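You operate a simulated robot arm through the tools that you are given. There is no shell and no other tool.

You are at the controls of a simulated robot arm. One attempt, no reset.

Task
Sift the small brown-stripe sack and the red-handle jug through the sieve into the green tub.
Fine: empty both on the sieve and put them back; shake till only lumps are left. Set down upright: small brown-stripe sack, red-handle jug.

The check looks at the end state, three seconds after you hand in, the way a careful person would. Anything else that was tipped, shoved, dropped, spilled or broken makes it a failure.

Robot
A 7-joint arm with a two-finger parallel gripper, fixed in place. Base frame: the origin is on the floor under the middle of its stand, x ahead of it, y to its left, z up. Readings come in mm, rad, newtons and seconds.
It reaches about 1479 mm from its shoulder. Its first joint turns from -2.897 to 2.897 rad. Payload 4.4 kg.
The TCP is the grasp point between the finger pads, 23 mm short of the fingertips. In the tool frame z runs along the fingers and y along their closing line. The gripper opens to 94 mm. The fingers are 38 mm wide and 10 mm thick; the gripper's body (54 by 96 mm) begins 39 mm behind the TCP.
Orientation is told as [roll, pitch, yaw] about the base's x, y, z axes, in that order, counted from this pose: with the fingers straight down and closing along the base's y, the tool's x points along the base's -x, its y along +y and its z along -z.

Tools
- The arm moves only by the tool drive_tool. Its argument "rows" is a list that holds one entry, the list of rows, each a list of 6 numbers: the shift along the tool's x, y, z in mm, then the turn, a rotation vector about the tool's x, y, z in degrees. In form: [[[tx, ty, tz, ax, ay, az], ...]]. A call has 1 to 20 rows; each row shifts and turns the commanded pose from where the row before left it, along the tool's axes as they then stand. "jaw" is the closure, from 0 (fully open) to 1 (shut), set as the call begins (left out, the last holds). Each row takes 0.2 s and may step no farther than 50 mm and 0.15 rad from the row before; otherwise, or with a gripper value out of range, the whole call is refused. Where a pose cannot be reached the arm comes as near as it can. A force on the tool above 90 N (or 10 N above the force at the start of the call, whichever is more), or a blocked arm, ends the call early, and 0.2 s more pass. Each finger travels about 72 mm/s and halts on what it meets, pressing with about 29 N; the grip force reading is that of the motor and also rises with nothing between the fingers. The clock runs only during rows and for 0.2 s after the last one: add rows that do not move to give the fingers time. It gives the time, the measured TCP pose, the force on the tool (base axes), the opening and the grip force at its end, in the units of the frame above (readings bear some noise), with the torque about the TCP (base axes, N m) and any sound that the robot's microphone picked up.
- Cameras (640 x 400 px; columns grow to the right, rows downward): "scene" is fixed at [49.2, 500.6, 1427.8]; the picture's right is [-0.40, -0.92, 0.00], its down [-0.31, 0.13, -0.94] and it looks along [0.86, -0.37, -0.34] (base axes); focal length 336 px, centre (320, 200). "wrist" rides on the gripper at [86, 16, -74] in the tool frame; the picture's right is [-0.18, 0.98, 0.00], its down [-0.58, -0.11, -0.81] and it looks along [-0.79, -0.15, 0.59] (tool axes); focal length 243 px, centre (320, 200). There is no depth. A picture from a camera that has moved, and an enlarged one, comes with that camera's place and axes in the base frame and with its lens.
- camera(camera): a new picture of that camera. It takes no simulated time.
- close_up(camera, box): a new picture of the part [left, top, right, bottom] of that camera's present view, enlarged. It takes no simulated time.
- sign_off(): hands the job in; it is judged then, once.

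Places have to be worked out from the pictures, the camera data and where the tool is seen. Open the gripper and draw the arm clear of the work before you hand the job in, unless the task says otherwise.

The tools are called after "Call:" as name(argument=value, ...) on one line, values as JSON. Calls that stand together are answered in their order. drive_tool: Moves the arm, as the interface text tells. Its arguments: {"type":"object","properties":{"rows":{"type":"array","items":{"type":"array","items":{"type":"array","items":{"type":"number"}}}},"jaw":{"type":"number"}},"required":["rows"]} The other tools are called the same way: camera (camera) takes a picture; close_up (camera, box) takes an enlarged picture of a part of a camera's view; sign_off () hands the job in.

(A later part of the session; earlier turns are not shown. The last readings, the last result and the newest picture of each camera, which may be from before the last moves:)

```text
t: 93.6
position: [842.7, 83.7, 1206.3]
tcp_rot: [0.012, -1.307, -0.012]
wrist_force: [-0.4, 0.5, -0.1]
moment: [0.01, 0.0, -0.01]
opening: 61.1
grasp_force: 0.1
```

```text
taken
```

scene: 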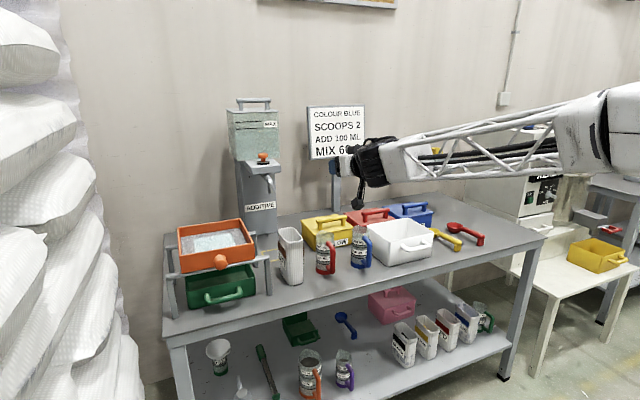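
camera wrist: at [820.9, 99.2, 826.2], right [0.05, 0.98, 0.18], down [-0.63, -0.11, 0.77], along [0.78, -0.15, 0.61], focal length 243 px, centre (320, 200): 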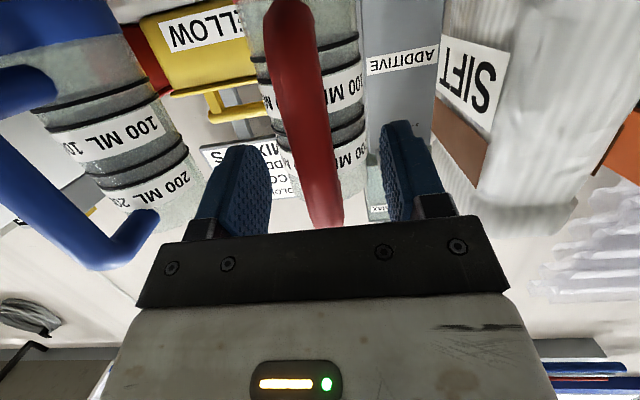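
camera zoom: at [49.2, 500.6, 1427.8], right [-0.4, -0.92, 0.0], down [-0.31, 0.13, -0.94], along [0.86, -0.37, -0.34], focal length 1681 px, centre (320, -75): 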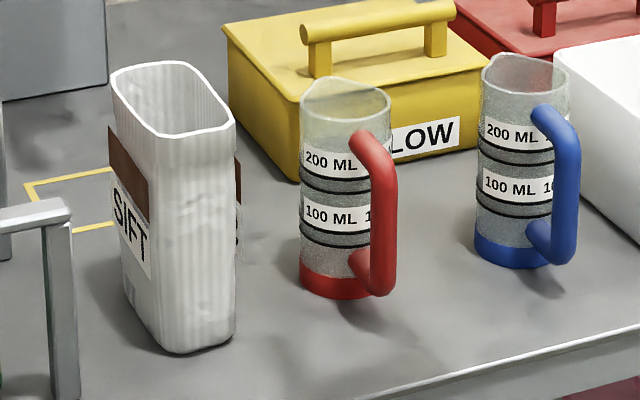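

Both are back within a few mm and upright. I go to the overhead viewpoint to check the jug's emptiness and the sieve bed.

Call:
drive_tool(rows=[[[-19.4, 36, 12, 0, 0, 0], [-19.4, 36, 12, 0, 0, 0], [-19.4, 36, 12, 0, 0, 0], [-19.4, 36, 12, 0, 0, 0], [-19.4, 36, 12, 0, 0, 0], [-19.4, 36, 12, 0, 0, 0], [0, 0, 0, 0, 8.25, 0], [0, 0, 0, 0, 8.25, 0], [0, 0, 0, 0, 8.25, 0], [0, 0, 0, 0, 8.25, 0], [0, 0, 0, 0, 8.25, 0], [0, 0, 0, 0, 8.25, 0], [0, 0, 0, 0, 8.25, 0], [0, 0, 0, 0, 8.25, 0], [0, 0, 0, 0, 8.25, 0], [0, 0, 0, 0, 8.25, 0], [0, 0, 0, 0, 8.25, 0], [0, 0, 0, 0, 8.25, 0], [0, 0, 0, 0, 0, 0]]], jaw=0.05)

Call:
camera(camera="wrist")

Call:
close_up(camera="wrist", box=[150, 60, 350, 200])

Call:
close_up(camera="wrist", box=[280, 20, 480, 200])

```text
t: 97.6
position: [943.4, 298.4, 1299.2]
tcp_rot: [0.005, 0.422, 0.0]
wrist_force: [0.8, -0.1, 0.2]
moment: [0.05, -0.03, -0.01]
opening: 89.5
grasp_force: 0.1
```

```text
taken
camera wrist: at [895.9, 313.1, 1402.8], right [0.17, 0.98, -0.07], down [0.86, -0.11, 0.5], along [0.48, -0.15, -0.87], focal length 243 px, centre (320, 200)
```

wrist: 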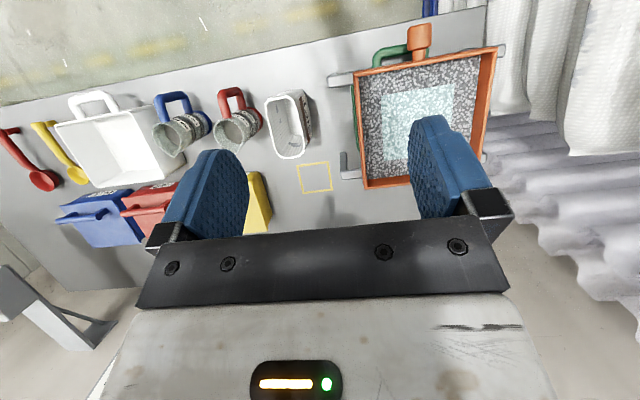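

```text
2.86 times, centred on (250, 130) of wrist
camera zoom: at [895.9, 313.1, 1402.8], right [0.17, 0.98, -0.07], down [0.86, -0.11, 0.5], along [0.48, -0.15, -0.87], focal length 693 px, centre (520, 400)
```

zoom: 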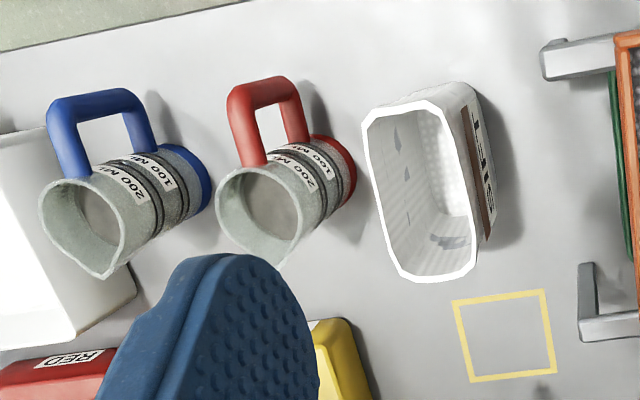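

```text
2.22 times, centred on (380, 110) of wrist
camera zoom: at [895.9, 313.1, 1402.8], right [0.17, 0.98, -0.07], down [0.86, -0.11, 0.5], along [0.48, -0.15, -0.87], focal length 539 px, centre (187, 400)
```

zoom: 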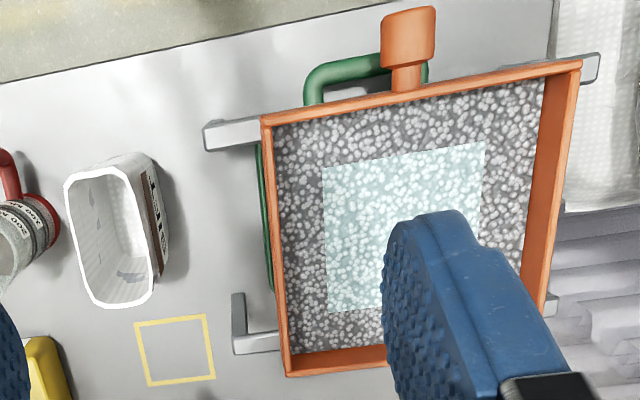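

The sack is empty. To judge the red jug's inside, I move the camera right above the jugs.

Call:
drive_tool(rows=[[[-4.6, -37.6, 9.3, 0, 0, 0], [-4.6, -37.6, 9.3, 0, 0, 0], [-4.6, -37.6, 9.3, 0, 0, 0], [-4.6, -37.6, 9.3, 0, 0, 0], [-4.6, -37.6, 9.3, 0, 0, 0], [0, 0, 0, 0, 0, 0]]])

Call:
close_up(camera="wrist", box=[200, 40, 440, 220])

```text
t: 99.0
position: [943.9, 110.6, 1247.1]
tcp_rot: [0.004, 0.42, 0.001]
wrist_force: [-0.9, 0.3, 0.1]
moment: [0.01, 0.02, 0.01]
opening: 89.1
grasp_force: 0.0
```

```text
2.22 times, centred on (320, 130) of wrist
camera zoom: at [896.3, 124.8, 1349.5], right [0.17, 0.98, -0.07], down [0.86, -0.11, 0.5], along [0.48, -0.15, -0.86], focal length 539 px, centre (320, 356)
```

zoom: 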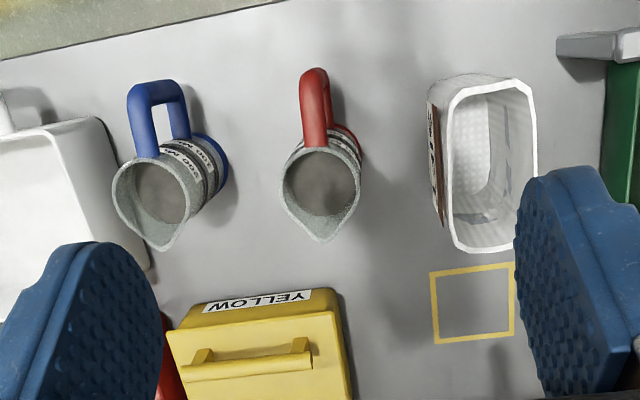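

Call:
close_up(camera="wrist", box=[230, 60, 350, 160])

```text
4.00 times, centred on (290, 110) of wrist
camera zoom: at [896.3, 124.8, 1349.5], right [0.17, 0.98, -0.07], down [0.86, -0.11, 0.5], along [0.48, -0.15, -0.86], focal length 970 px, centre (440, 560)
```

zoom: 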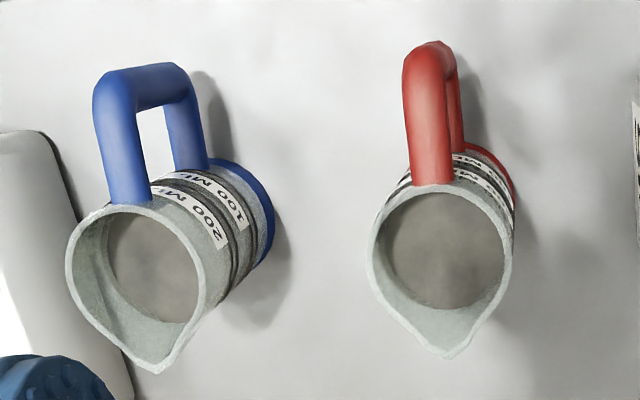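

I compare the two jugs closely in the scene camera to judge whether the red one is really empty.

Call:
close_up(camera="scene", box=[310, 220, 380, 275])

Call:
close_up(camera="wrist", box=[285, 90, 335, 140])

Call:
close_up(camera="wrist", box=[240, 95, 300, 150])

```text
7.27 times, centred on (345, 248) of scene
camera zoom: at [49.2, 500.6, 1427.8], right [-0.4, -0.92, 0.0], down [-0.31, 0.13, -0.94], along [0.86, -0.37, -0.34], focal length 2445 px, centre (138, -146)
```

zoom: 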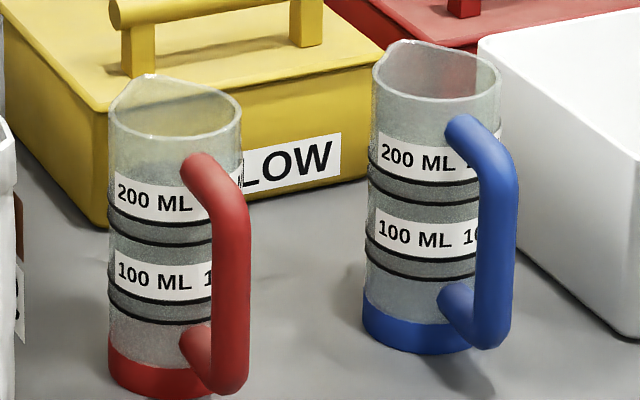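

```text
8.00 times, centred on (310, 115) of wrist
camera zoom: at [896.3, 124.8, 1349.5], right [0.17, 0.98, -0.07], down [0.86, -0.11, 0.5], along [0.48, -0.15, -0.86], focal length 1941 px, centre (400, 880)
```

zoom: 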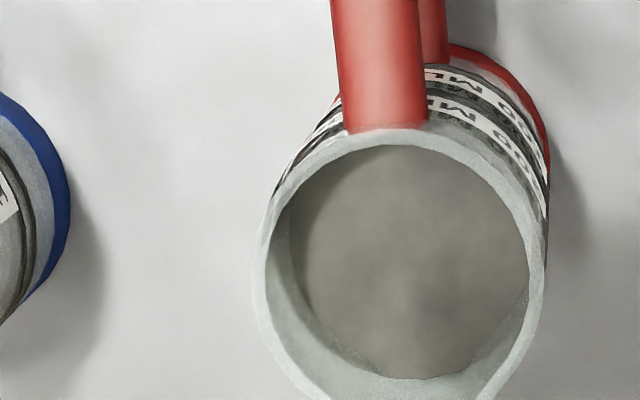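

```text
7.27 times, centred on (270, 122) of wrist
camera zoom: at [896.3, 124.8, 1349.5], right [0.17, 0.98, -0.07], down [0.86, -0.11, 0.5], along [0.48, -0.15, -0.86], focal length 1764 px, centre (684, 764)
```

zoom: 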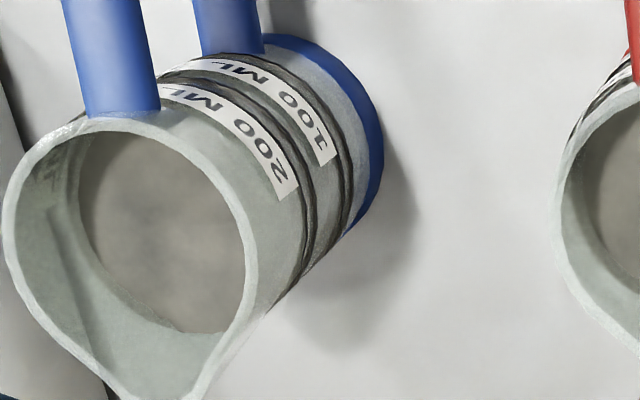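

The jug looks the same as its untouched neighbour from outside. However, the readings dropped (force 1.7 to about 0.9 N, moment 0.10 to 0.065 N m) and its contents appeared on the bed, so I judge it poured. Next I go back to the knob to shake.

Call:
drive_tool(rows=[[[0, 0, 0, 0, -8.03, 0], [0, 0, 0, 0, -8.03, 0], [0, 0, 0, 0, -8.03, 0], [7.6, 40.1, 15.9, 0, 0, 0], [7.6, 40.1, 15.9, 0, 0, 0], [7.6, 40.1, 15.9, 0, 0, 0], [7.6, 40.1, 15.9, 0, 0, 0], [7.6, 40.1, 15.9, 0, 0, 0], [7.6, 40.1, 15.9, 0, 0, 0], [7.6, 40.1, 15.9, 0, 0, 0], [7.6, 40.1, 15.9, 0, 0, 0], [0, 0, 0, 0, 0, 0]]], jaw=0.2)

Call:
camera(camera="wrist")

```text
t: 101.6
position: [885.8, 432.8, 1121.5]
tcp_rot: [0.004, 0.0, -0.002]
wrist_force: [0.0, 0.7, 0.1]
moment: [-0.06, 0.0, 0.02]
opening: 75.4
grasp_force: 0.2
```

```text
taken
camera wrist: at [800.1, 447.2, 1195.7], right [0.18, 0.98, 0.0], down [0.58, -0.11, 0.81], along [0.79, -0.15, -0.59], focal length 243 px, centre (320, 200)
```

wrist: 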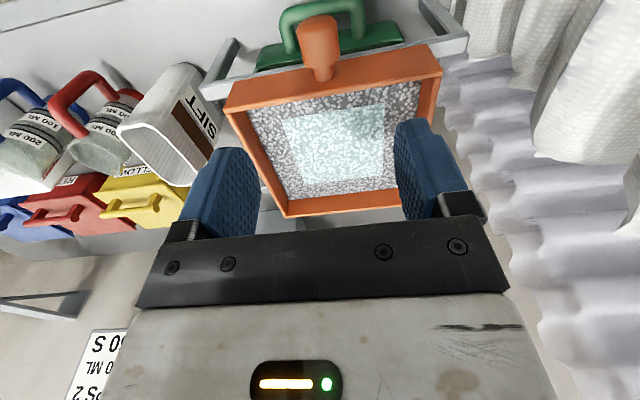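

I descend over the knob again.

Call:
drive_tool(rows=[[[1, -0.3, 38, 0, 0, 0], [1, -0.3, 38, 0, 0, 0], [1, -0.3, 38, 0, 0, 0], [0, 0, 21, 0, 0, 0], [0, 0, 20, 0, 0, 0], [0, 0, 0, 0, 0, 0]]])

Call:
camera(camera="wrist")

Call:
close_up(camera="scene", box=[150, 170, 310, 310])

```text
t: 103.0
position: [881.2, 431.2, 965.7]
tcp_rot: [0.003, 0.001, -0.001]
wrist_force: [-0.4, -0.1, -0.2]
moment: [0.01, -0.04, 0.01]
opening: 75.2
grasp_force: 0.1
```

```text
taken
camera wrist: at [795.9, 446.7, 1040.1], right [0.18, 0.98, 0.0], down [0.58, -0.11, 0.81], along [0.79, -0.15, -0.59], focal length 243 px, centre (320, 200)
```

wrist: 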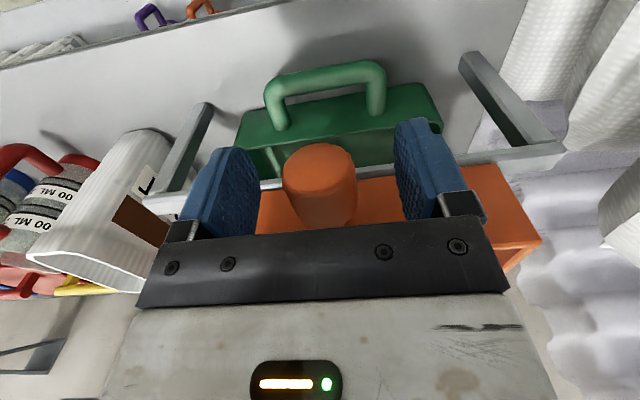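

```text
2.86 times, centred on (230, 240) of scene
camera zoom: at [49.2, 500.6, 1427.8], right [-0.4, -0.92, 0.0], down [-0.31, 0.13, -0.94], along [0.86, -0.37, -0.34], focal length 960 px, centre (577, 86)
```

zoom: 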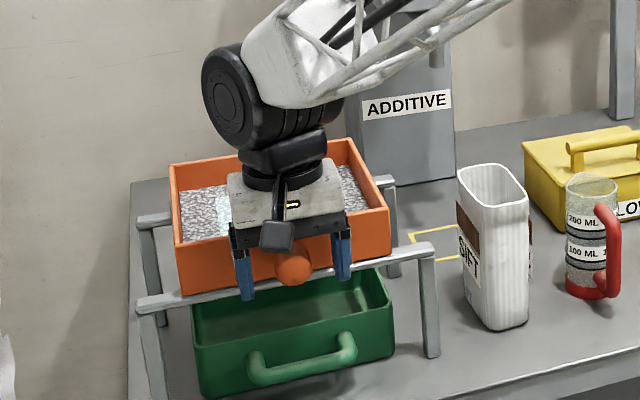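

The knob is between the fingers. I grip it and start with a few gentle ±8 mm strokes along the rails.

Call:
drive_tool(rows=[[[0, 0, 0, 0, 0, 0], [0, 0, 0, 0, 0, 0], [0, 0, 0, 0, 0, 0], [0, 0, 0, 0, 0, 0]]], jaw=0.85)

Call:
drive_tool(rows=[[[0, 8, 0, 0, 0, 0], [0, -16, 0, 0, 0, 0], [0, 16, 0, 0, 0, 0], [0, -16, 0, 0, 0, 0], [0, 16, 0, 0, 0, 0], [0, -8, 0, 0, 0, 0], [0, 0, 0, 0, 0, 0]]])

Call:
close_up(camera="scene", box=[150, 170, 310, 310])

```text
t: 104.0
position: [881.7, 431.3, 964.8]
tcp_rot: [0.004, 0.002, -0.001]
wrist_force: [-0.6, 0.2, -1.0]
moment: [0.0, -0.01, 0.07]
opening: 33.6
grasp_force: 45.4
```

```text
t: 105.6
position: [881.6, 431.9, 965.1]
tcp_rot: [0.002, -0.001, 0.0]
wrist_force: [2.9, -0.2, 4.7]
moment: [0.01, -0.13, 0.04]
opening: 33.8
grasp_force: 44.6
```

```text
2.86 times, centred on (230, 240) of scene
camera zoom: at [49.2, 500.6, 1427.8], right [-0.4, -0.92, 0.0], down [-0.31, 0.13, -0.94], along [0.86, -0.37, -0.34], focal length 960 px, centre (577, 86)
```

zoom: 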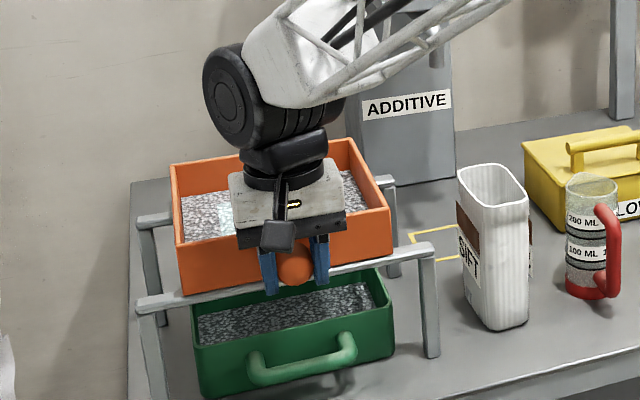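

It works: the sifted material is now in the green tub and nothing is on the table. I continue with the same strokes.

Call:
drive_tool(rows=[[[0, 8, 0, 0, 0, 0], [0, -16, 0, 0, 0, 0], [0, 16, 0, 0, 0, 0], [0, -16, 0, 0, 0, 0], [0, 16, 0, 0, 0, 0], [0, -16, 0, 0, 0, 0], [0, 16, 0, 0, 0, 0], [0, -16, 0, 0, 0, 0], [0, 16, 0, 0, 0, 0], [0, -16, 0, 0, 0, 0], [0, 16, 0, 0, 0, 0], [0, -16, 0, 0, 0, 0], [0, 16, 0, 0, 0, 0], [0, -16, 0, 0, 0, 0], [0, 16, 0, 0, 0, 0], [0, -16, 0, 0, 0, 0], [0, 8, 0, 0, 0, 0], [0, 0, 0, 0, 0, 0]]])

Call:
close_up(camera="scene", box=[150, 170, 310, 310])

Call:
camera(camera="wrist")

```text
t: 109.4
position: [881.3, 431.4, 965.8]
tcp_rot: [0.005, 0.0, 0.0]
wrist_force: [18.2, -0.8, -7.3]
moment: [-0.02, -0.18, 0.2]
opening: 33.6
grasp_force: 44.4
```

```text
2.86 times, centred on (230, 240) of scene
camera zoom: at [49.2, 500.6, 1427.8], right [-0.4, -0.92, 0.0], down [-0.31, 0.13, -0.94], along [0.86, -0.37, -0.34], focal length 960 px, centre (577, 86)
```

zoom: 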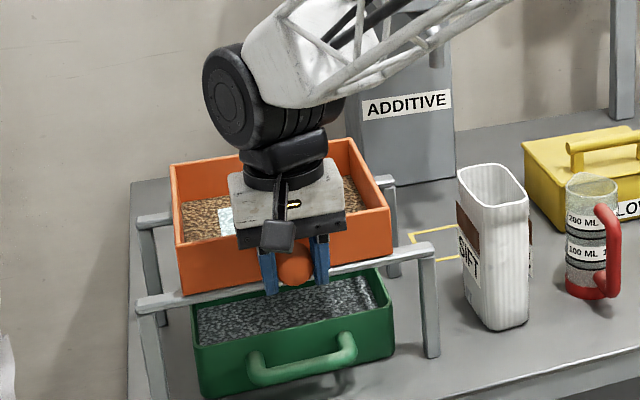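

```text
taken
camera wrist: at [795.7, 445.9, 1040.2], right [0.18, 0.98, 0.0], down [0.58, -0.11, 0.81], along [0.79, -0.15, -0.59], focal length 243 px, centre (320, 200)
```

wrist: 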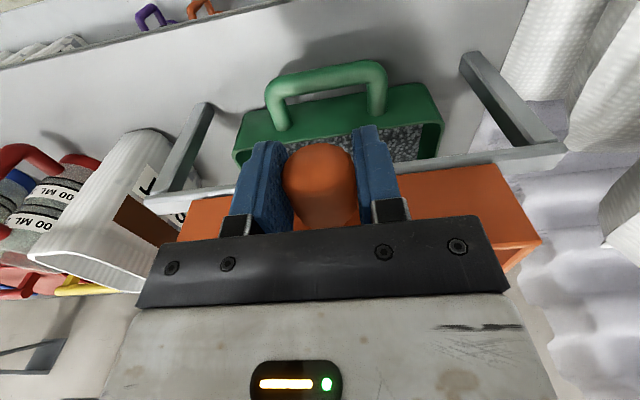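

The bed is turning to brown lumps, though there is an 18 N sideways stress on the tool in x. I relax that by shifting slightly +x while continuing the strokes.

Call:
drive_tool(rows=[[[0, 8, 0, 0, 0, 0], [0, -16, 0, 0, 0, 0], [0, 16, 0, 0, 0, 0], [0, -16, 0, 0, 0, 0], [0, 16, 0, 0, 0, 0], [0, -16, 0, 0, 0, 0], [0, 8, 0, 0, 0, 0], [0, 0, 0, 0, 0, 0]]])

Call:
close_up(camera="scene", box=[150, 170, 310, 310])

```text
t: 111.2
position: [882.2, 431.9, 964.8]
tcp_rot: [0.006, 0.001, -0.002]
wrist_force: [28.8, 0.1, -0.3]
moment: [-0.07, -0.75, 0.19]
opening: 33.7
grasp_force: 45.2
```

```text
2.86 times, centred on (230, 240) of scene
camera zoom: at [49.2, 500.6, 1427.8], right [-0.4, -0.92, 0.0], down [-0.31, 0.13, -0.94], along [0.86, -0.37, -0.34], focal length 960 px, centre (577, 86)
```

zoom: 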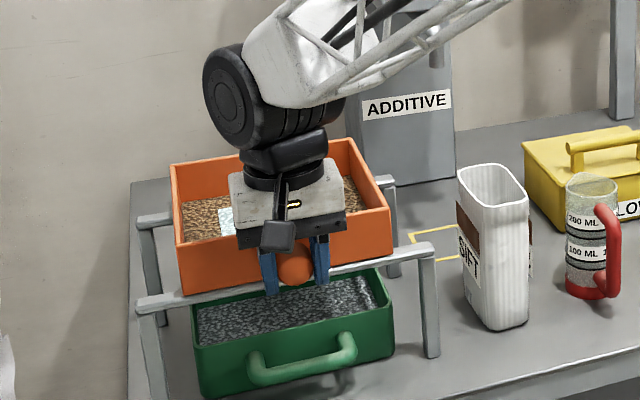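

The x stress has risen to 29 N, so I release the knob to relax it and look from above.

Call:
drive_tool(rows=[[[0, 0, 0, 0, 0, 0], [0, 0, 0, 0, 0, 0], [0, 0, 0, 0, 0, 0], [0, 0, -20, 0, 0, 0], [0, 0, -40, 0, 0, 0], [0, 0, -40, 0, 0, 0], [0, 0, -40, 0, 0, 0], [0, 0, -40, 0, 0, 0], [0, 0, 0, 0, 0, 0]]], jaw=0.25)

Call:
camera(camera="wrist")

Call:
close_up(camera="scene", box=[150, 170, 310, 310])

Call:
close_up(camera="wrist", box=[200, 0, 460, 230])

```text
t: 113.2
position: [881.1, 430.0, 1147.0]
tcp_rot: [0.003, 0.003, -0.001]
wrist_force: [0.1, -0.2, -0.8]
moment: [0.03, -0.01, 0.01]
opening: 70.4
grasp_force: 0.0
```

```text
taken
camera wrist: at [795.3, 445.1, 1221.6], right [0.18, 0.98, 0.0], down [0.58, -0.11, 0.81], along [0.79, -0.15, -0.59], focal length 243 px, centre (320, 200)
```

wrist: 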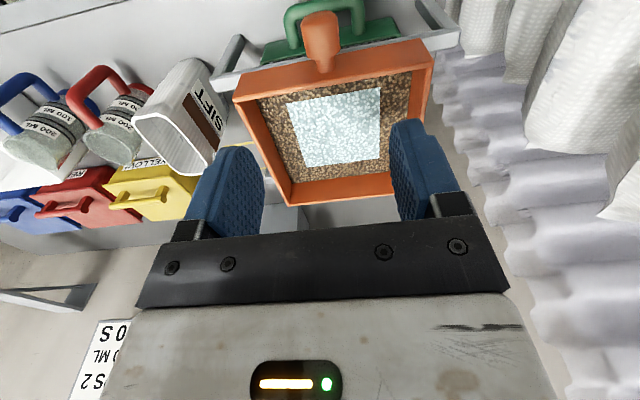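

```text
2.86 times, centred on (230, 240) of scene
camera zoom: at [49.2, 500.6, 1427.8], right [-0.4, -0.92, 0.0], down [-0.31, 0.13, -0.94], along [0.86, -0.37, -0.34], focal length 960 px, centre (577, 86)
```

zoom: 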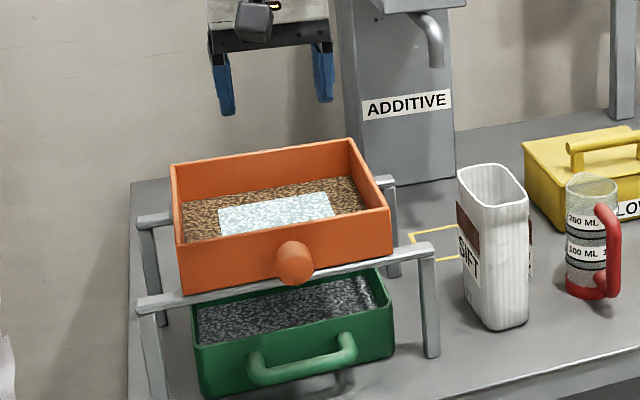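

```text
1.74 times, centred on (330, 115) of wrist
camera zoom: at [795.3, 445.1, 1221.6], right [0.18, 0.98, 0.0], down [0.58, -0.11, 0.81], along [0.79, -0.15, -0.59], focal length 422 px, centre (303, 348)
```

zoom: 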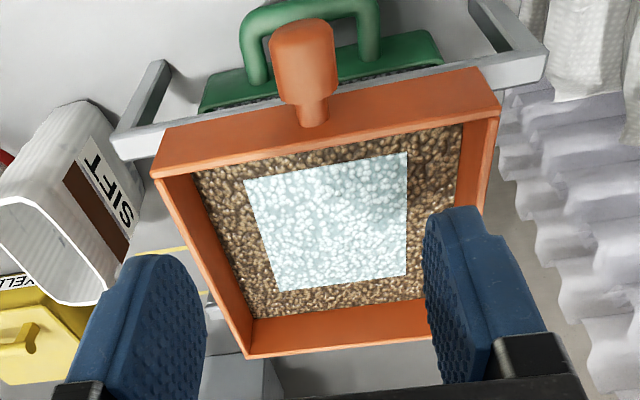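

The sack's fines have gone through, leaving brown lumps, while the jug's white material still lies on top. I regrip the knob and keep shaking.

Call:
drive_tool(rows=[[[-0.5, -0.2, 38, 0, 0, 0], [-0.5, -0.2, 38, 0, 0, 0], [-0.5, -0.2, 38, 0, 0, 0], [-0.5, 0, 34, 0, 0, 0], [0, 0, 33, 0, 0, 0], [0, 0, 0, 0, 0, 0]]], jaw=0.25)

Call:
drive_tool(rows=[[[0, 0, 0, 0, 0, 0], [0, 0, 0, 0, 0, 0], [0, 0, 0, 0, 0, 0], [0, 0, 0, 0, 0, 0]]], jaw=0.75)

Call:
drive_tool(rows=[[[0, 10, 0, 0, 0, 0], [0, -20, 0, 0, 0, 0], [0, 20, 0, 0, 0, 0], [0, -20, 0, 0, 0, 0], [0, 20, 0, 0, 0, 0], [0, -20, 0, 0, 0, 0], [0, 20, 0, 0, 0, 0], [0, -20, 0, 0, 0, 0], [0, 20, 0, 0, 0, 0], [0, -20, 0, 0, 0, 0], [0, 20, 0, 0, 0, 0], [0, -20, 0, 0, 0, 0], [0, 10, 0, 0, 0, 0], [0, 0, 0, 0, 0, 0]]])

Call:
close_up(camera="scene", box=[150, 170, 310, 310])

```text
t: 114.6
position: [883.2, 430.3, 963.9]
tcp_rot: [0.002, 0.002, 0.001]
wrist_force: [0.9, -0.6, -0.1]
moment: [-0.02, -0.01, -0.01]
opening: 70.4
grasp_force: 0.1
```

```text
t: 115.6
position: [884.1, 429.7, 963.7]
tcp_rot: [0.005, 0.001, 0.0]
wrist_force: [-0.5, -1.1, -1.0]
moment: [0.01, -0.12, 0.13]
opening: 33.6
grasp_force: 45.1
```

```text
t: 118.6
position: [883.2, 431.5, 965.6]
tcp_rot: [0.004, 0.0, -0.002]
wrist_force: [-3.6, -0.9, 7.7]
moment: [-0.06, -0.49, 0.2]
opening: 33.8
grasp_force: 45.6
```

```text
2.86 times, centred on (230, 240) of scene
camera zoom: at [49.2, 500.6, 1427.8], right [-0.4, -0.92, 0.0], down [-0.31, 0.13, -0.94], along [0.86, -0.37, -0.34], focal length 960 px, centre (577, 86)
```

zoom: 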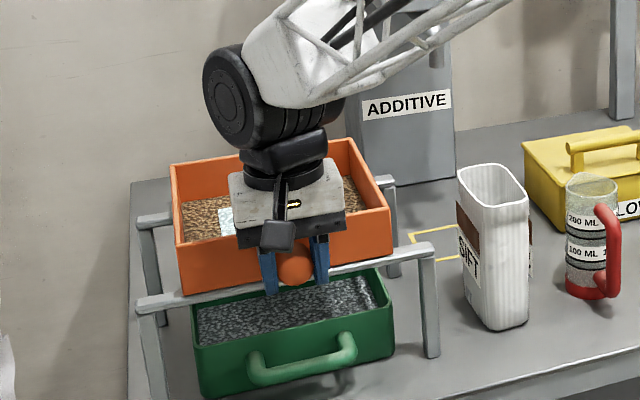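

The white patch is still there. I release and take a close top view of the sieve bed and tub.

Call:
drive_tool(rows=[[[0, 0, 0, 0, 0, 0], [0, 0, 0, 0, 0, 0], [0, 0, 0, 0, 0, 0], [0, 0, -20, 0, 0, 0], [0, 0, -40, 0, 0, 0], [0, 0, -40, 0, 0, 0], [0, 0, -40, 0, 0, 0], [0, 0, -40, 0, 0, 0], [-18, 0, -20, 0, 8, 0], [-18, 0, -20, 0, 8, 0], [-18, 0, -20, 0, 8, 0], [-18, 0, -10, 0, 8, 0], [0, 0, 0, 0, 0, 0]]], jaw=0.0)

Call:
camera(camera="wrist")

Call:
close_up(camera="scene", box=[180, 205, 270, 270])

Call:
close_up(camera="scene", box=[170, 255, 280, 315])

```text
t: 121.4
position: [966.4, 429.8, 1198.7]
tcp_rot: [0.004, 0.561, 0.002]
wrist_force: [0.6, 0.7, -1.5]
moment: [-0.02, -0.02, 0.0]
opening: 94.1
grasp_force: 0.1
```

```text
taken
camera wrist: at [932.6, 444.7, 1307.3], right [0.16, 0.98, -0.1], down [0.92, -0.11, 0.37], along [0.36, -0.15, -0.92], focal length 243 px, centre (320, 200)
```

wrist: 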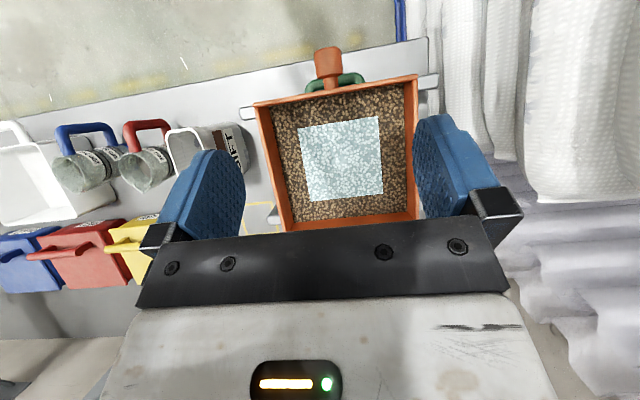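

```text
6.15 times, centred on (225, 238) of scene
camera zoom: at [49.2, 500.6, 1427.8], right [-0.4, -0.92, 0.0], down [-0.31, 0.13, -0.94], along [0.86, -0.37, -0.34], focal length 2069 px, centre (905, -31)
```

zoom: 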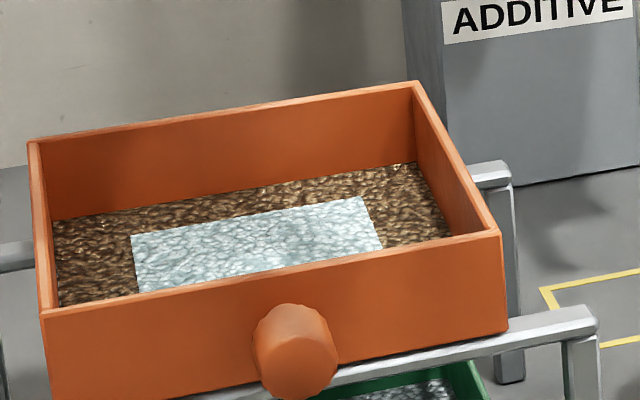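

```text
5.82 times, centred on (225, 285) of scene
camera zoom: at [49.2, 500.6, 1427.8], right [-0.4, -0.92, 0.0], down [-0.31, 0.13, -0.94], along [0.86, -0.37, -0.34], focal length 1956 px, centre (873, -294)
```

zoom: 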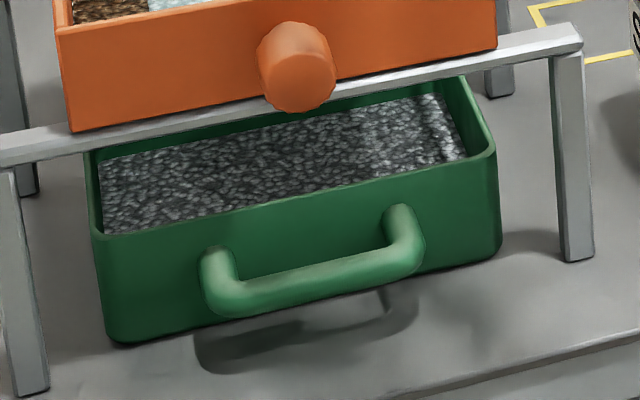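

The lumps (brown) lie at mesh level and the tub holds the fines, with nothing around it on the table. A pale patch from the jug still sits on top, so I go back to the knob for more shaking.

Call:
drive_tool(rows=[[[0, 0, 0, 0, -8.04, 0], [0, 0, 0, 0, -8.04, 0], [0, 0, 0, 0, -8.04, 0], [0, 0, 0, 0, -8.04, 0], [27.5, 0, 25, 0, 0, 0], [27.5, 0, 25, 0, 0, 0], [27.5, 0, 25, 0, 0, 0], [0, 0, 40, 0, 0, 0], [0, 0, 40, 0, 0, 0], [0, 0, 40, 0, 0, 0], [0, 0, 38.5, 0, 0, 0], [0, 0, 0, 0, 0, 0]]], jaw=0.2)

Call:
drive_tool(rows=[[[0, 0, 0, 0, 0, 0], [0, 0, 0, 0, 0, 0], [0, 0, 0, 0, 0, 0], [0, 0, 0, 0, 0, 0]]], jaw=0.75)

```text
t: 124.0
position: [882.8, 429.5, 964.5]
tcp_rot: [0.006, -0.002, 0.0]
wrist_force: [0.1, -1.1, -0.2]
moment: [-0.01, 0.0, 0.0]
opening: 75.3
grasp_force: 0.1
```

```text
t: 125.0
position: [884.3, 428.9, 965.0]
tcp_rot: [0.004, -0.002, 0.0]
wrist_force: [-0.7, -0.6, -1.1]
moment: [-0.01, -0.08, 0.11]
opening: 33.6
grasp_force: 45.2
```

Gripped. I shake with ±15 mm strokes, ending centred.

Call:
drive_tool(rows=[[[0, 16, 0, 0, 0, 0], [0, -30, 0, 0, 0, 0], [0, 30, 0, 0, 0, 0], [0, -30, 0, 0, 0, 0], [0, 30, 0, 0, 0, 0], [0, -30, 0, 0, 0, 0], [0, 30, 0, 0, 0, 0], [0, -30, 0, 0, 0, 0], [0, 30, 0, 0, 0, 0], [0, -30, 0, 0, 0, 0], [0, 30, 0, 0, 0, 0], [0, -30, 0, 0, 0, 0], [0, 30, 0, 0, 0, 0], [0, -30, 0, 0, 0, 0], [0, 30, 0, 0, 0, 0], [0, -30, 0, 0, 0, 0], [0, 15, 0, 0, 0, 0], [0, 0, 0, 0, 0, 0]]])

Call:
close_up(camera="scene", box=[150, 170, 310, 310])

Call:
camera(camera="wrist")

```text
t: 128.8
position: [884.5, 431.8, 964.7]
tcp_rot: [0.004, -0.001, -0.001]
wrist_force: [1.3, -0.8, -2.5]
moment: [-0.12, -0.25, 0.22]
opening: 33.7
grasp_force: 45.5
```

```text
2.86 times, centred on (230, 240) of scene
camera zoom: at [49.2, 500.6, 1427.8], right [-0.4, -0.92, 0.0], down [-0.31, 0.13, -0.94], along [0.86, -0.37, -0.34], focal length 960 px, centre (577, 86)
```

zoom: 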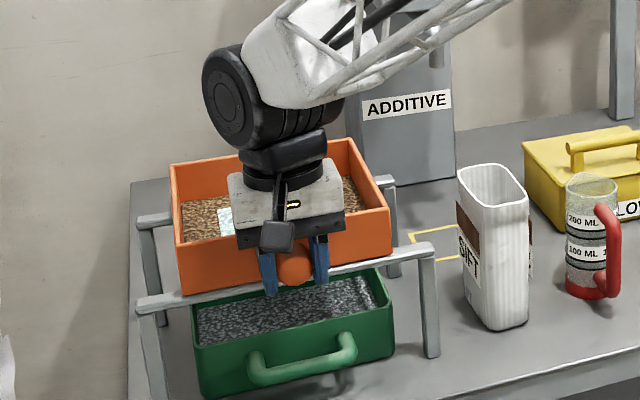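

```text
taken
camera wrist: at [797.7, 446.2, 1038.9], right [0.18, 0.98, 0.0], down [0.58, -0.11, 0.81], along [0.79, -0.15, -0.59], focal length 243 px, centre (320, 200)
```

wrist: 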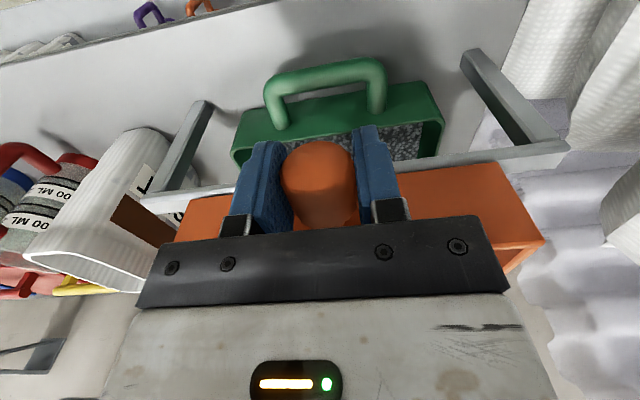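

The visible corner of the patch hasn't changed. I release, rise, and compare it closely from above.

Call:
drive_tool(rows=[[[0, 0, 0, 0, 0, 0], [0, 0, 0, 0, 0, 0], [0, 0, 0, 0, 0, 0], [0, 0, -20, 0, 0, 0], [0, 0, -40, 0, 0, 0], [0, 0, -40, 0, 0, 0], [0, 0, -40, 0, 0, 0], [0, 0, -40, 0, 0, 0], [-18, 0, 0, 0, 8, 0], [-18, 0, 0, 0, 8, 0], [-18, 0, 0, 0, 8, 0], [-18, 0, 0, 0, 8, 0], [-18, 0, 0, 0, 0, 0], [0, 0, 0, 0, 0, 0]]], jaw=0.0)

Call:
close_up(camera="wrist", box=[240, 60, 430, 230])

Call:
close_up(camera="scene", box=[180, 205, 270, 270])

```text
t: 131.8
position: [968.0, 430.8, 1119.8]
tcp_rot: [0.003, 0.559, 0.003]
wrist_force: [-1.0, -0.4, -0.6]
moment: [0.01, 0.01, -0.01]
opening: 93.9
grasp_force: 0.1
```

```text
2.35 times, centred on (335, 145) of wrist
camera zoom: at [934.7, 445.6, 1228.8], right [0.16, 0.98, -0.09], down [0.92, -0.11, 0.38], along [0.36, -0.15, -0.92], focal length 571 px, centre (285, 329)
```

zoom: 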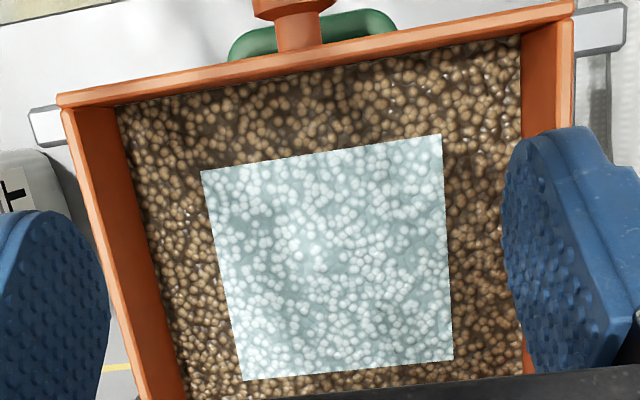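

```text
6.15 times, centred on (225, 238) of scene
camera zoom: at [49.2, 500.6, 1427.8], right [-0.4, -0.92, 0.0], down [-0.31, 0.13, -0.94], along [0.86, -0.37, -0.34], focal length 2069 px, centre (905, -31)
```

zoom: 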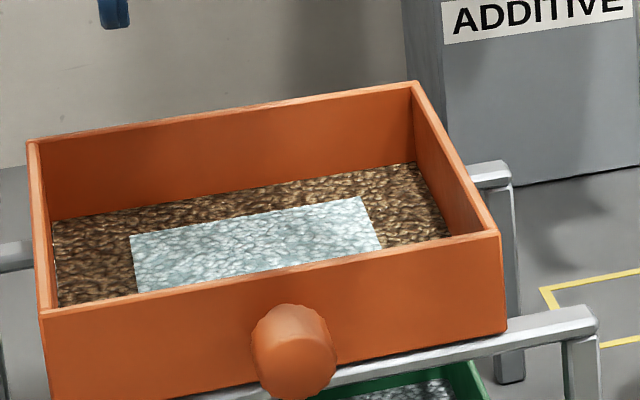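

The patch is a thin square of pale granules, about 116 mm, lying at mesh level in the centre of the brown lumps. To learn whether the jug's material also passes through, I look into the tub from the front under the sieve.

Call:
drive_tool(rows=[[[0, 0, 0, 0, -8.01, 0], [0, 0, 0, 0, -8.01, 0], [0, 0, 0, 0, -8.01, 0], [0, 0, 0, 0, -8.01, 0], [47.3, -5.6, 0, 0, 0, 0], [47.3, -5.6, 0, 0, 0, 0], [47.3, -5.6, 0, 0, 0, 0], [0, 0, 0, 0, -6.67, 0], [0, 0, 0, 0, -6.67, 0], [0, 0, 0, 0, -6.67, 0], [13.7, 0, 37.6, 0, 0, 0], [13.7, 0, 37.6, 0, 0, 0], [13.7, 0, 37.6, 0, 0, 0], [13.7, 0, 37.6, 0, 0, 0], [0, 0, 0, 0, 0, 0]]])

Call:
camera(camera="wrist")

Call:
close_up(camera="wrist", box=[230, 60, 430, 220])

```text
t: 135.0
position: [827.5, 413.1, 958.8]
tcp_rot: [0.004, -0.35, -0.003]
wrist_force: [0.0, -0.3, 0.3]
moment: [-0.03, 0.0, -0.04]
opening: 93.9
grasp_force: 0.1
```

```text
taken
camera wrist: at [720.4, 428.5, 998.5], right [0.17, 0.98, 0.07], down [0.27, -0.11, 0.96], along [0.95, -0.15, -0.28], focal length 243 px, centre (320, 200)
```

wrist: 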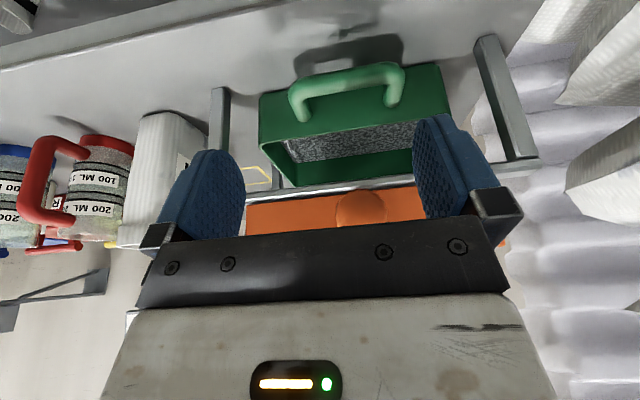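

```text
2.50 times, centred on (330, 140) of wrist
camera zoom: at [720.4, 428.5, 998.5], right [0.17, 0.98, 0.07], down [0.27, -0.11, 0.96], along [0.95, -0.15, -0.28], focal length 606 px, centre (295, 350)
```

zoom: 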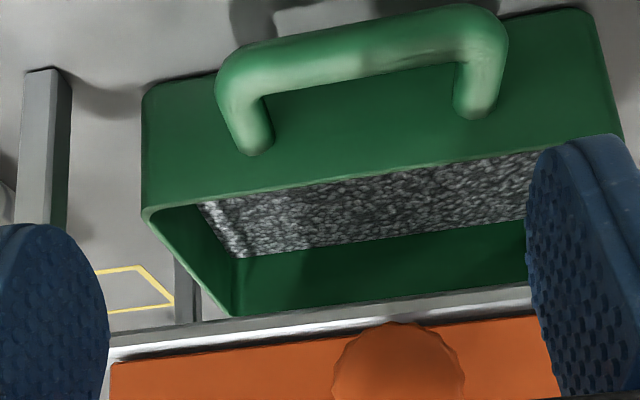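

The tub shows only grey fines and no pale material, and the table around it is clean. The pale patch lies well inside the tub's footprint, so I regrip and shake more vigorously, ±20 mm.

Call:
drive_tool(rows=[[[-13.7, 0, -37.6, 0, 0, 0], [-13.7, 0, -37.6, 0, 0, 0], [-13.7, 0, -37.6, 0, 0, 0], [0, 0, 0, 0, 6.67, 0], [0, 0, 0, 0, 6.67, 0], [0, 0, 0, 0, 6.67, 0], [-28, 8.5, 0, 0, 0, 0], [-28, 8.5, 0, 0, 0, 0], [0, 0, 38, 0, 0, 0], [0, 0, 38, 0, 0, 0], [0, 0, 38, 0, 0, 0], [0, 0, 0, 0, 0, 0]]], jaw=0.2)

Call:
camera(camera="wrist")

```text
t: 137.6
position: [884.6, 431.6, 965.3]
tcp_rot: [0.003, -0.002, 0.0]
wrist_force: [0.3, -0.2, 0.3]
moment: [0.0, 0.02, -0.02]
opening: 74.9
grasp_force: 0.1
```

```text
taken
camera wrist: at [796.7, 447.1, 1039.3], right [0.18, 0.98, 0.0], down [0.58, -0.11, 0.81], along [0.79, -0.15, -0.59], focal length 243 px, centre (320, 200)
```

wrist: 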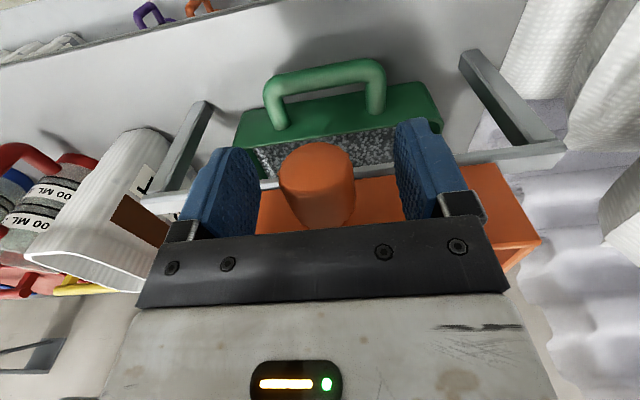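

The knob is between the fingers again. I grip and shake at ±20 mm.

Call:
drive_tool(rows=[[[0, 0, 0, 0, 0, 0], [0, 0, 0, 0, 0, 0], [0, 0, 0, 0, 0, 0], [0, 0, 0, 0, 0, 0]]], jaw=0.75)

Call:
drive_tool(rows=[[[0, 20, 0, 0, 0, 0], [0, -40, 0, 0, 0, 0], [0, 40, 0, 0, 0, 0], [0, -40, 0, 0, 0, 0], [0, 40, 0, 0, 0, 0], [0, -40, 0, 0, 0, 0], [0, 40, 0, 0, 0, 0], [0, -40, 0, 0, 0, 0], [0, 40, 0, 0, 0, 0], [0, -40, 0, 0, 0, 0], [0, 40, 0, 0, 0, 0], [0, -40, 0, 0, 0, 0], [0, 40, 0, 0, 0, 0], [0, -40, 0, 0, 0, 0], [0, 40, 0, 0, 0, 0], [0, -40, 0, 0, 0, 0], [0, 20, 0, 0, 0, 0], [0, 0, 0, 0, 0, 0]]])

Call:
close_up(camera="scene", box=[150, 170, 310, 310])

```text
t: 138.6
position: [883.3, 432.8, 964.6]
tcp_rot: [0.002, -0.001, -0.001]
wrist_force: [0.6, -0.8, -1.4]
moment: [0.03, -0.1, 0.11]
opening: 33.9
grasp_force: 45.2
```

```text
t: 142.4
position: [883.0, 431.9, 965.1]
tcp_rot: [0.001, -0.002, -0.001]
wrist_force: [-5.1, -1.3, -11.1]
moment: [-0.11, -0.01, 0.22]
opening: 33.6
grasp_force: 45.2
```

```text
2.86 times, centred on (230, 240) of scene
camera zoom: at [49.2, 500.6, 1427.8], right [-0.4, -0.92, 0.0], down [-0.31, 0.13, -0.94], along [0.86, -0.37, -0.34], focal length 960 px, centre (577, 86)
```

zoom: 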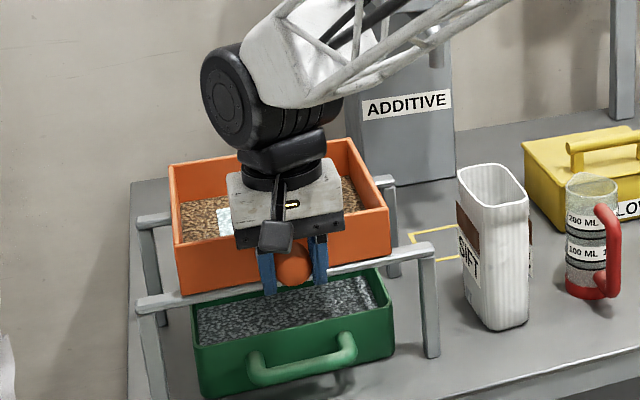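

The patch is still unchanged. I give it a considerably longer shake in several batches to see whether it responds at all.

Call:
drive_tool(rows=[[[0, 12, 0, 0, 0, 0], [0, -24, 0, 0, 0, 0], [0, 24, 0, 0, 0, 0], [0, -24, 0, 0, 0, 0], [0, 24, 0, 0, 0, 0], [0, -24, 0, 0, 0, 0], [0, 24, 0, 0, 0, 0], [0, -24, 0, 0, 0, 0], [0, 24, 0, 0, 0, 0], [0, -24, 0, 0, 0, 0], [0, 24, 0, 0, 0, 0], [0, -24, 0, 0, 0, 0], [0, 24, 0, 0, 0, 0], [0, -24, 0, 0, 0, 0], [0, 24, 0, 0, 0, 0], [0, -24, 0, 0, 0, 0], [0, 24, 0, 0, 0, 0], [0, -24, 0, 0, 0, 0], [0, 12, 0, 0, 0, 0]]])

Call:
drive_tool(rows=[[[0, 12, 0, 0, 0, 0], [0, -24, 0, 0, 0, 0], [0, 24, 0, 0, 0, 0], [0, -24, 0, 0, 0, 0], [0, 24, 0, 0, 0, 0], [0, -24, 0, 0, 0, 0], [0, 24, 0, 0, 0, 0], [0, -24, 0, 0, 0, 0], [0, 24, 0, 0, 0, 0], [0, -24, 0, 0, 0, 0], [0, 24, 0, 0, 0, 0], [0, -24, 0, 0, 0, 0], [0, 24, 0, 0, 0, 0], [0, -24, 0, 0, 0, 0], [0, 24, 0, 0, 0, 0], [0, -24, 0, 0, 0, 0], [0, 24, 0, 0, 0, 0], [0, -24, 0, 0, 0, 0], [0, 12, 0, 0, 0, 0]]])

Call:
drive_tool(rows=[[[0, 0, 0, 0, 0, 0], [0, 0, 0, 0, 0, 0], [0, 0, 0, 0, 0, 0], [0, 0, -20, 0, 0, 0], [0, 0, -40, 0, 0, 0], [0, 0, -40, 0, 0, 0], [0, 0, -40, 0, 0, 0], [0, 0, -40, 0, 0, 0], [-18, 0, 0, 0, 8, 0], [-18, 0, 0, 0, 8, 0], [-18, 0, 0, 0, 8, 0], [-18, 0, 0, 0, 8, 0], [-18, 0, 0, 0, 0, 0], [0, 0, 0, 0, 0, 0]]], jaw=0.0)

Call:
close_up(camera="wrist", box=[240, 60, 430, 230])

Call:
close_up(camera="scene", box=[150, 190, 290, 310])

```text
t: 146.4
position: [882.7, 429.3, 966.0]
tcp_rot: [0.004, -0.003, -0.001]
wrist_force: [-11.5, -0.9, -2.9]
moment: [0.26, -1.07, 0.34]
opening: 33.3
grasp_force: 44.7
```

```text
t: 150.4
position: [882.2, 432.6, 965.6]
tcp_rot: [0.004, -0.003, 0.001]
wrist_force: [1.0, -1.5, 2.3]
moment: [0.3, -1.22, 0.4]
opening: 33.6
grasp_force: 45.2
```

```text
t: 153.4
position: [967.4, 431.0, 1122.1]
tcp_rot: [0.003, 0.557, 0.001]
wrist_force: [0.0, 1.0, -0.4]
moment: [-0.02, 0.01, -0.02]
opening: 94.1
grasp_force: 0.1
```

```text
2.35 times, centred on (335, 145) of wrist
camera zoom: at [933.6, 446.6, 1231.0], right [0.16, 0.98, -0.09], down [0.92, -0.11, 0.38], along [0.36, -0.15, -0.92], focal length 571 px, centre (285, 329)
```

zoom: 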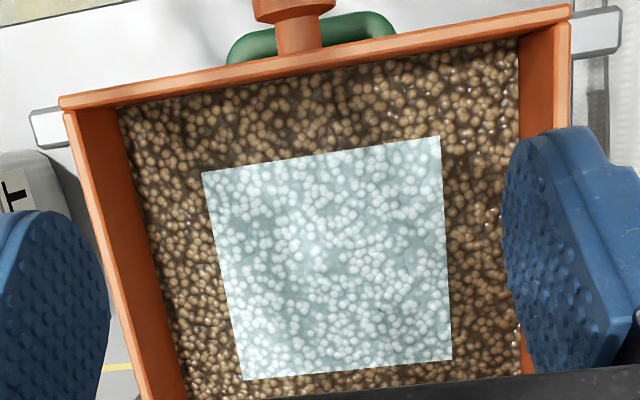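

```text
3.33 times, centred on (220, 250) of scene
camera zoom: at [49.2, 500.6, 1427.8], right [-0.4, -0.92, 0.0], down [-0.31, 0.13, -0.94], along [0.86, -0.37, -0.34], focal length 1120 px, centre (653, 33)
```

zoom: 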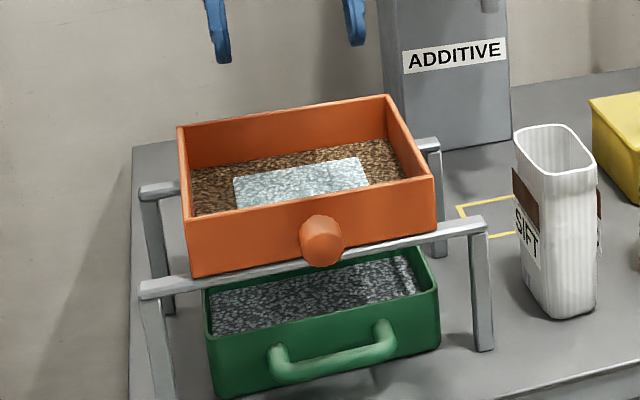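

The patch does not react to shaking at all, unlike the sack's fines. I look closely at the shelf jugs and other containers to understand how jug contents appear.

Call:
close_up(camera="scene", box=[280, 330, 380, 400])

Call:
close_up(camera="scene", box=[385, 290, 515, 375])

Call:
close_up(camera="scene", box=[215, 85, 305, 165])

Call:
close_up(camera="scene", box=[300, 215, 390, 280])

```text
5.71 times, centred on (330, 365) of scene
camera zoom: at [49.2, 500.6, 1427.8], right [-0.4, -0.92, 0.0], down [-0.31, 0.13, -0.94], along [0.86, -0.37, -0.34], focal length 1921 px, centre (263, -743)
```

zoom: 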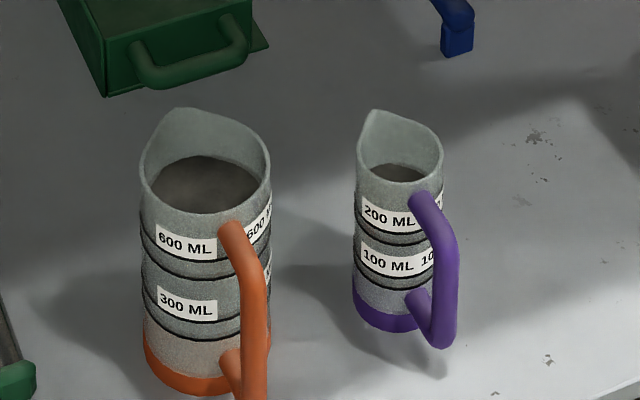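

```text
4.71 times, centred on (450, 332) of scene
camera zoom: at [49.2, 500.6, 1427.8], right [-0.4, -0.92, 0.0], down [-0.31, 0.13, -0.94], along [0.86, -0.37, -0.34], focal length 1582 px, centre (-292, -424)
```

zoom: 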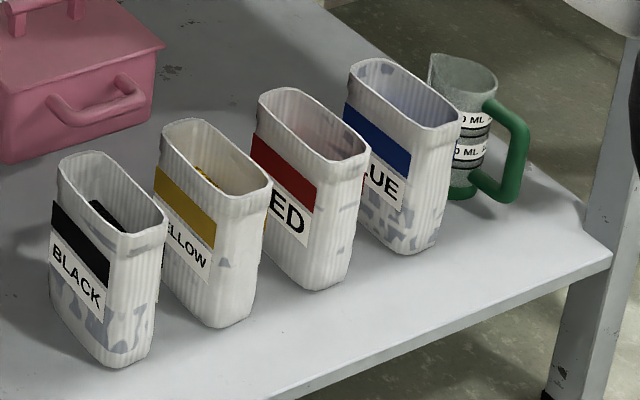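

```text
5.00 times, centred on (260, 125) of scene
camera zoom: at [49.2, 500.6, 1427.8], right [-0.4, -0.92, 0.0], down [-0.31, 0.13, -0.94], along [0.86, -0.37, -0.34], focal length 1681 px, centre (620, 575)
```

zoom: 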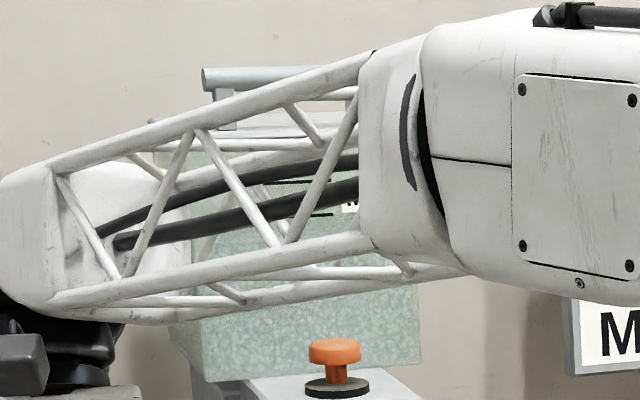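

```text
6.15 times, centred on (345, 248) of scene
camera zoom: at [49.2, 500.6, 1427.8], right [-0.4, -0.92, 0.0], down [-0.31, 0.13, -0.94], along [0.86, -0.37, -0.34], focal length 2069 px, centre (166, -92)
```

zoom: 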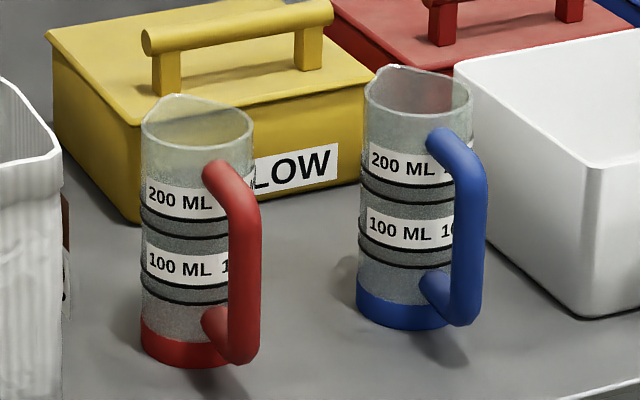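

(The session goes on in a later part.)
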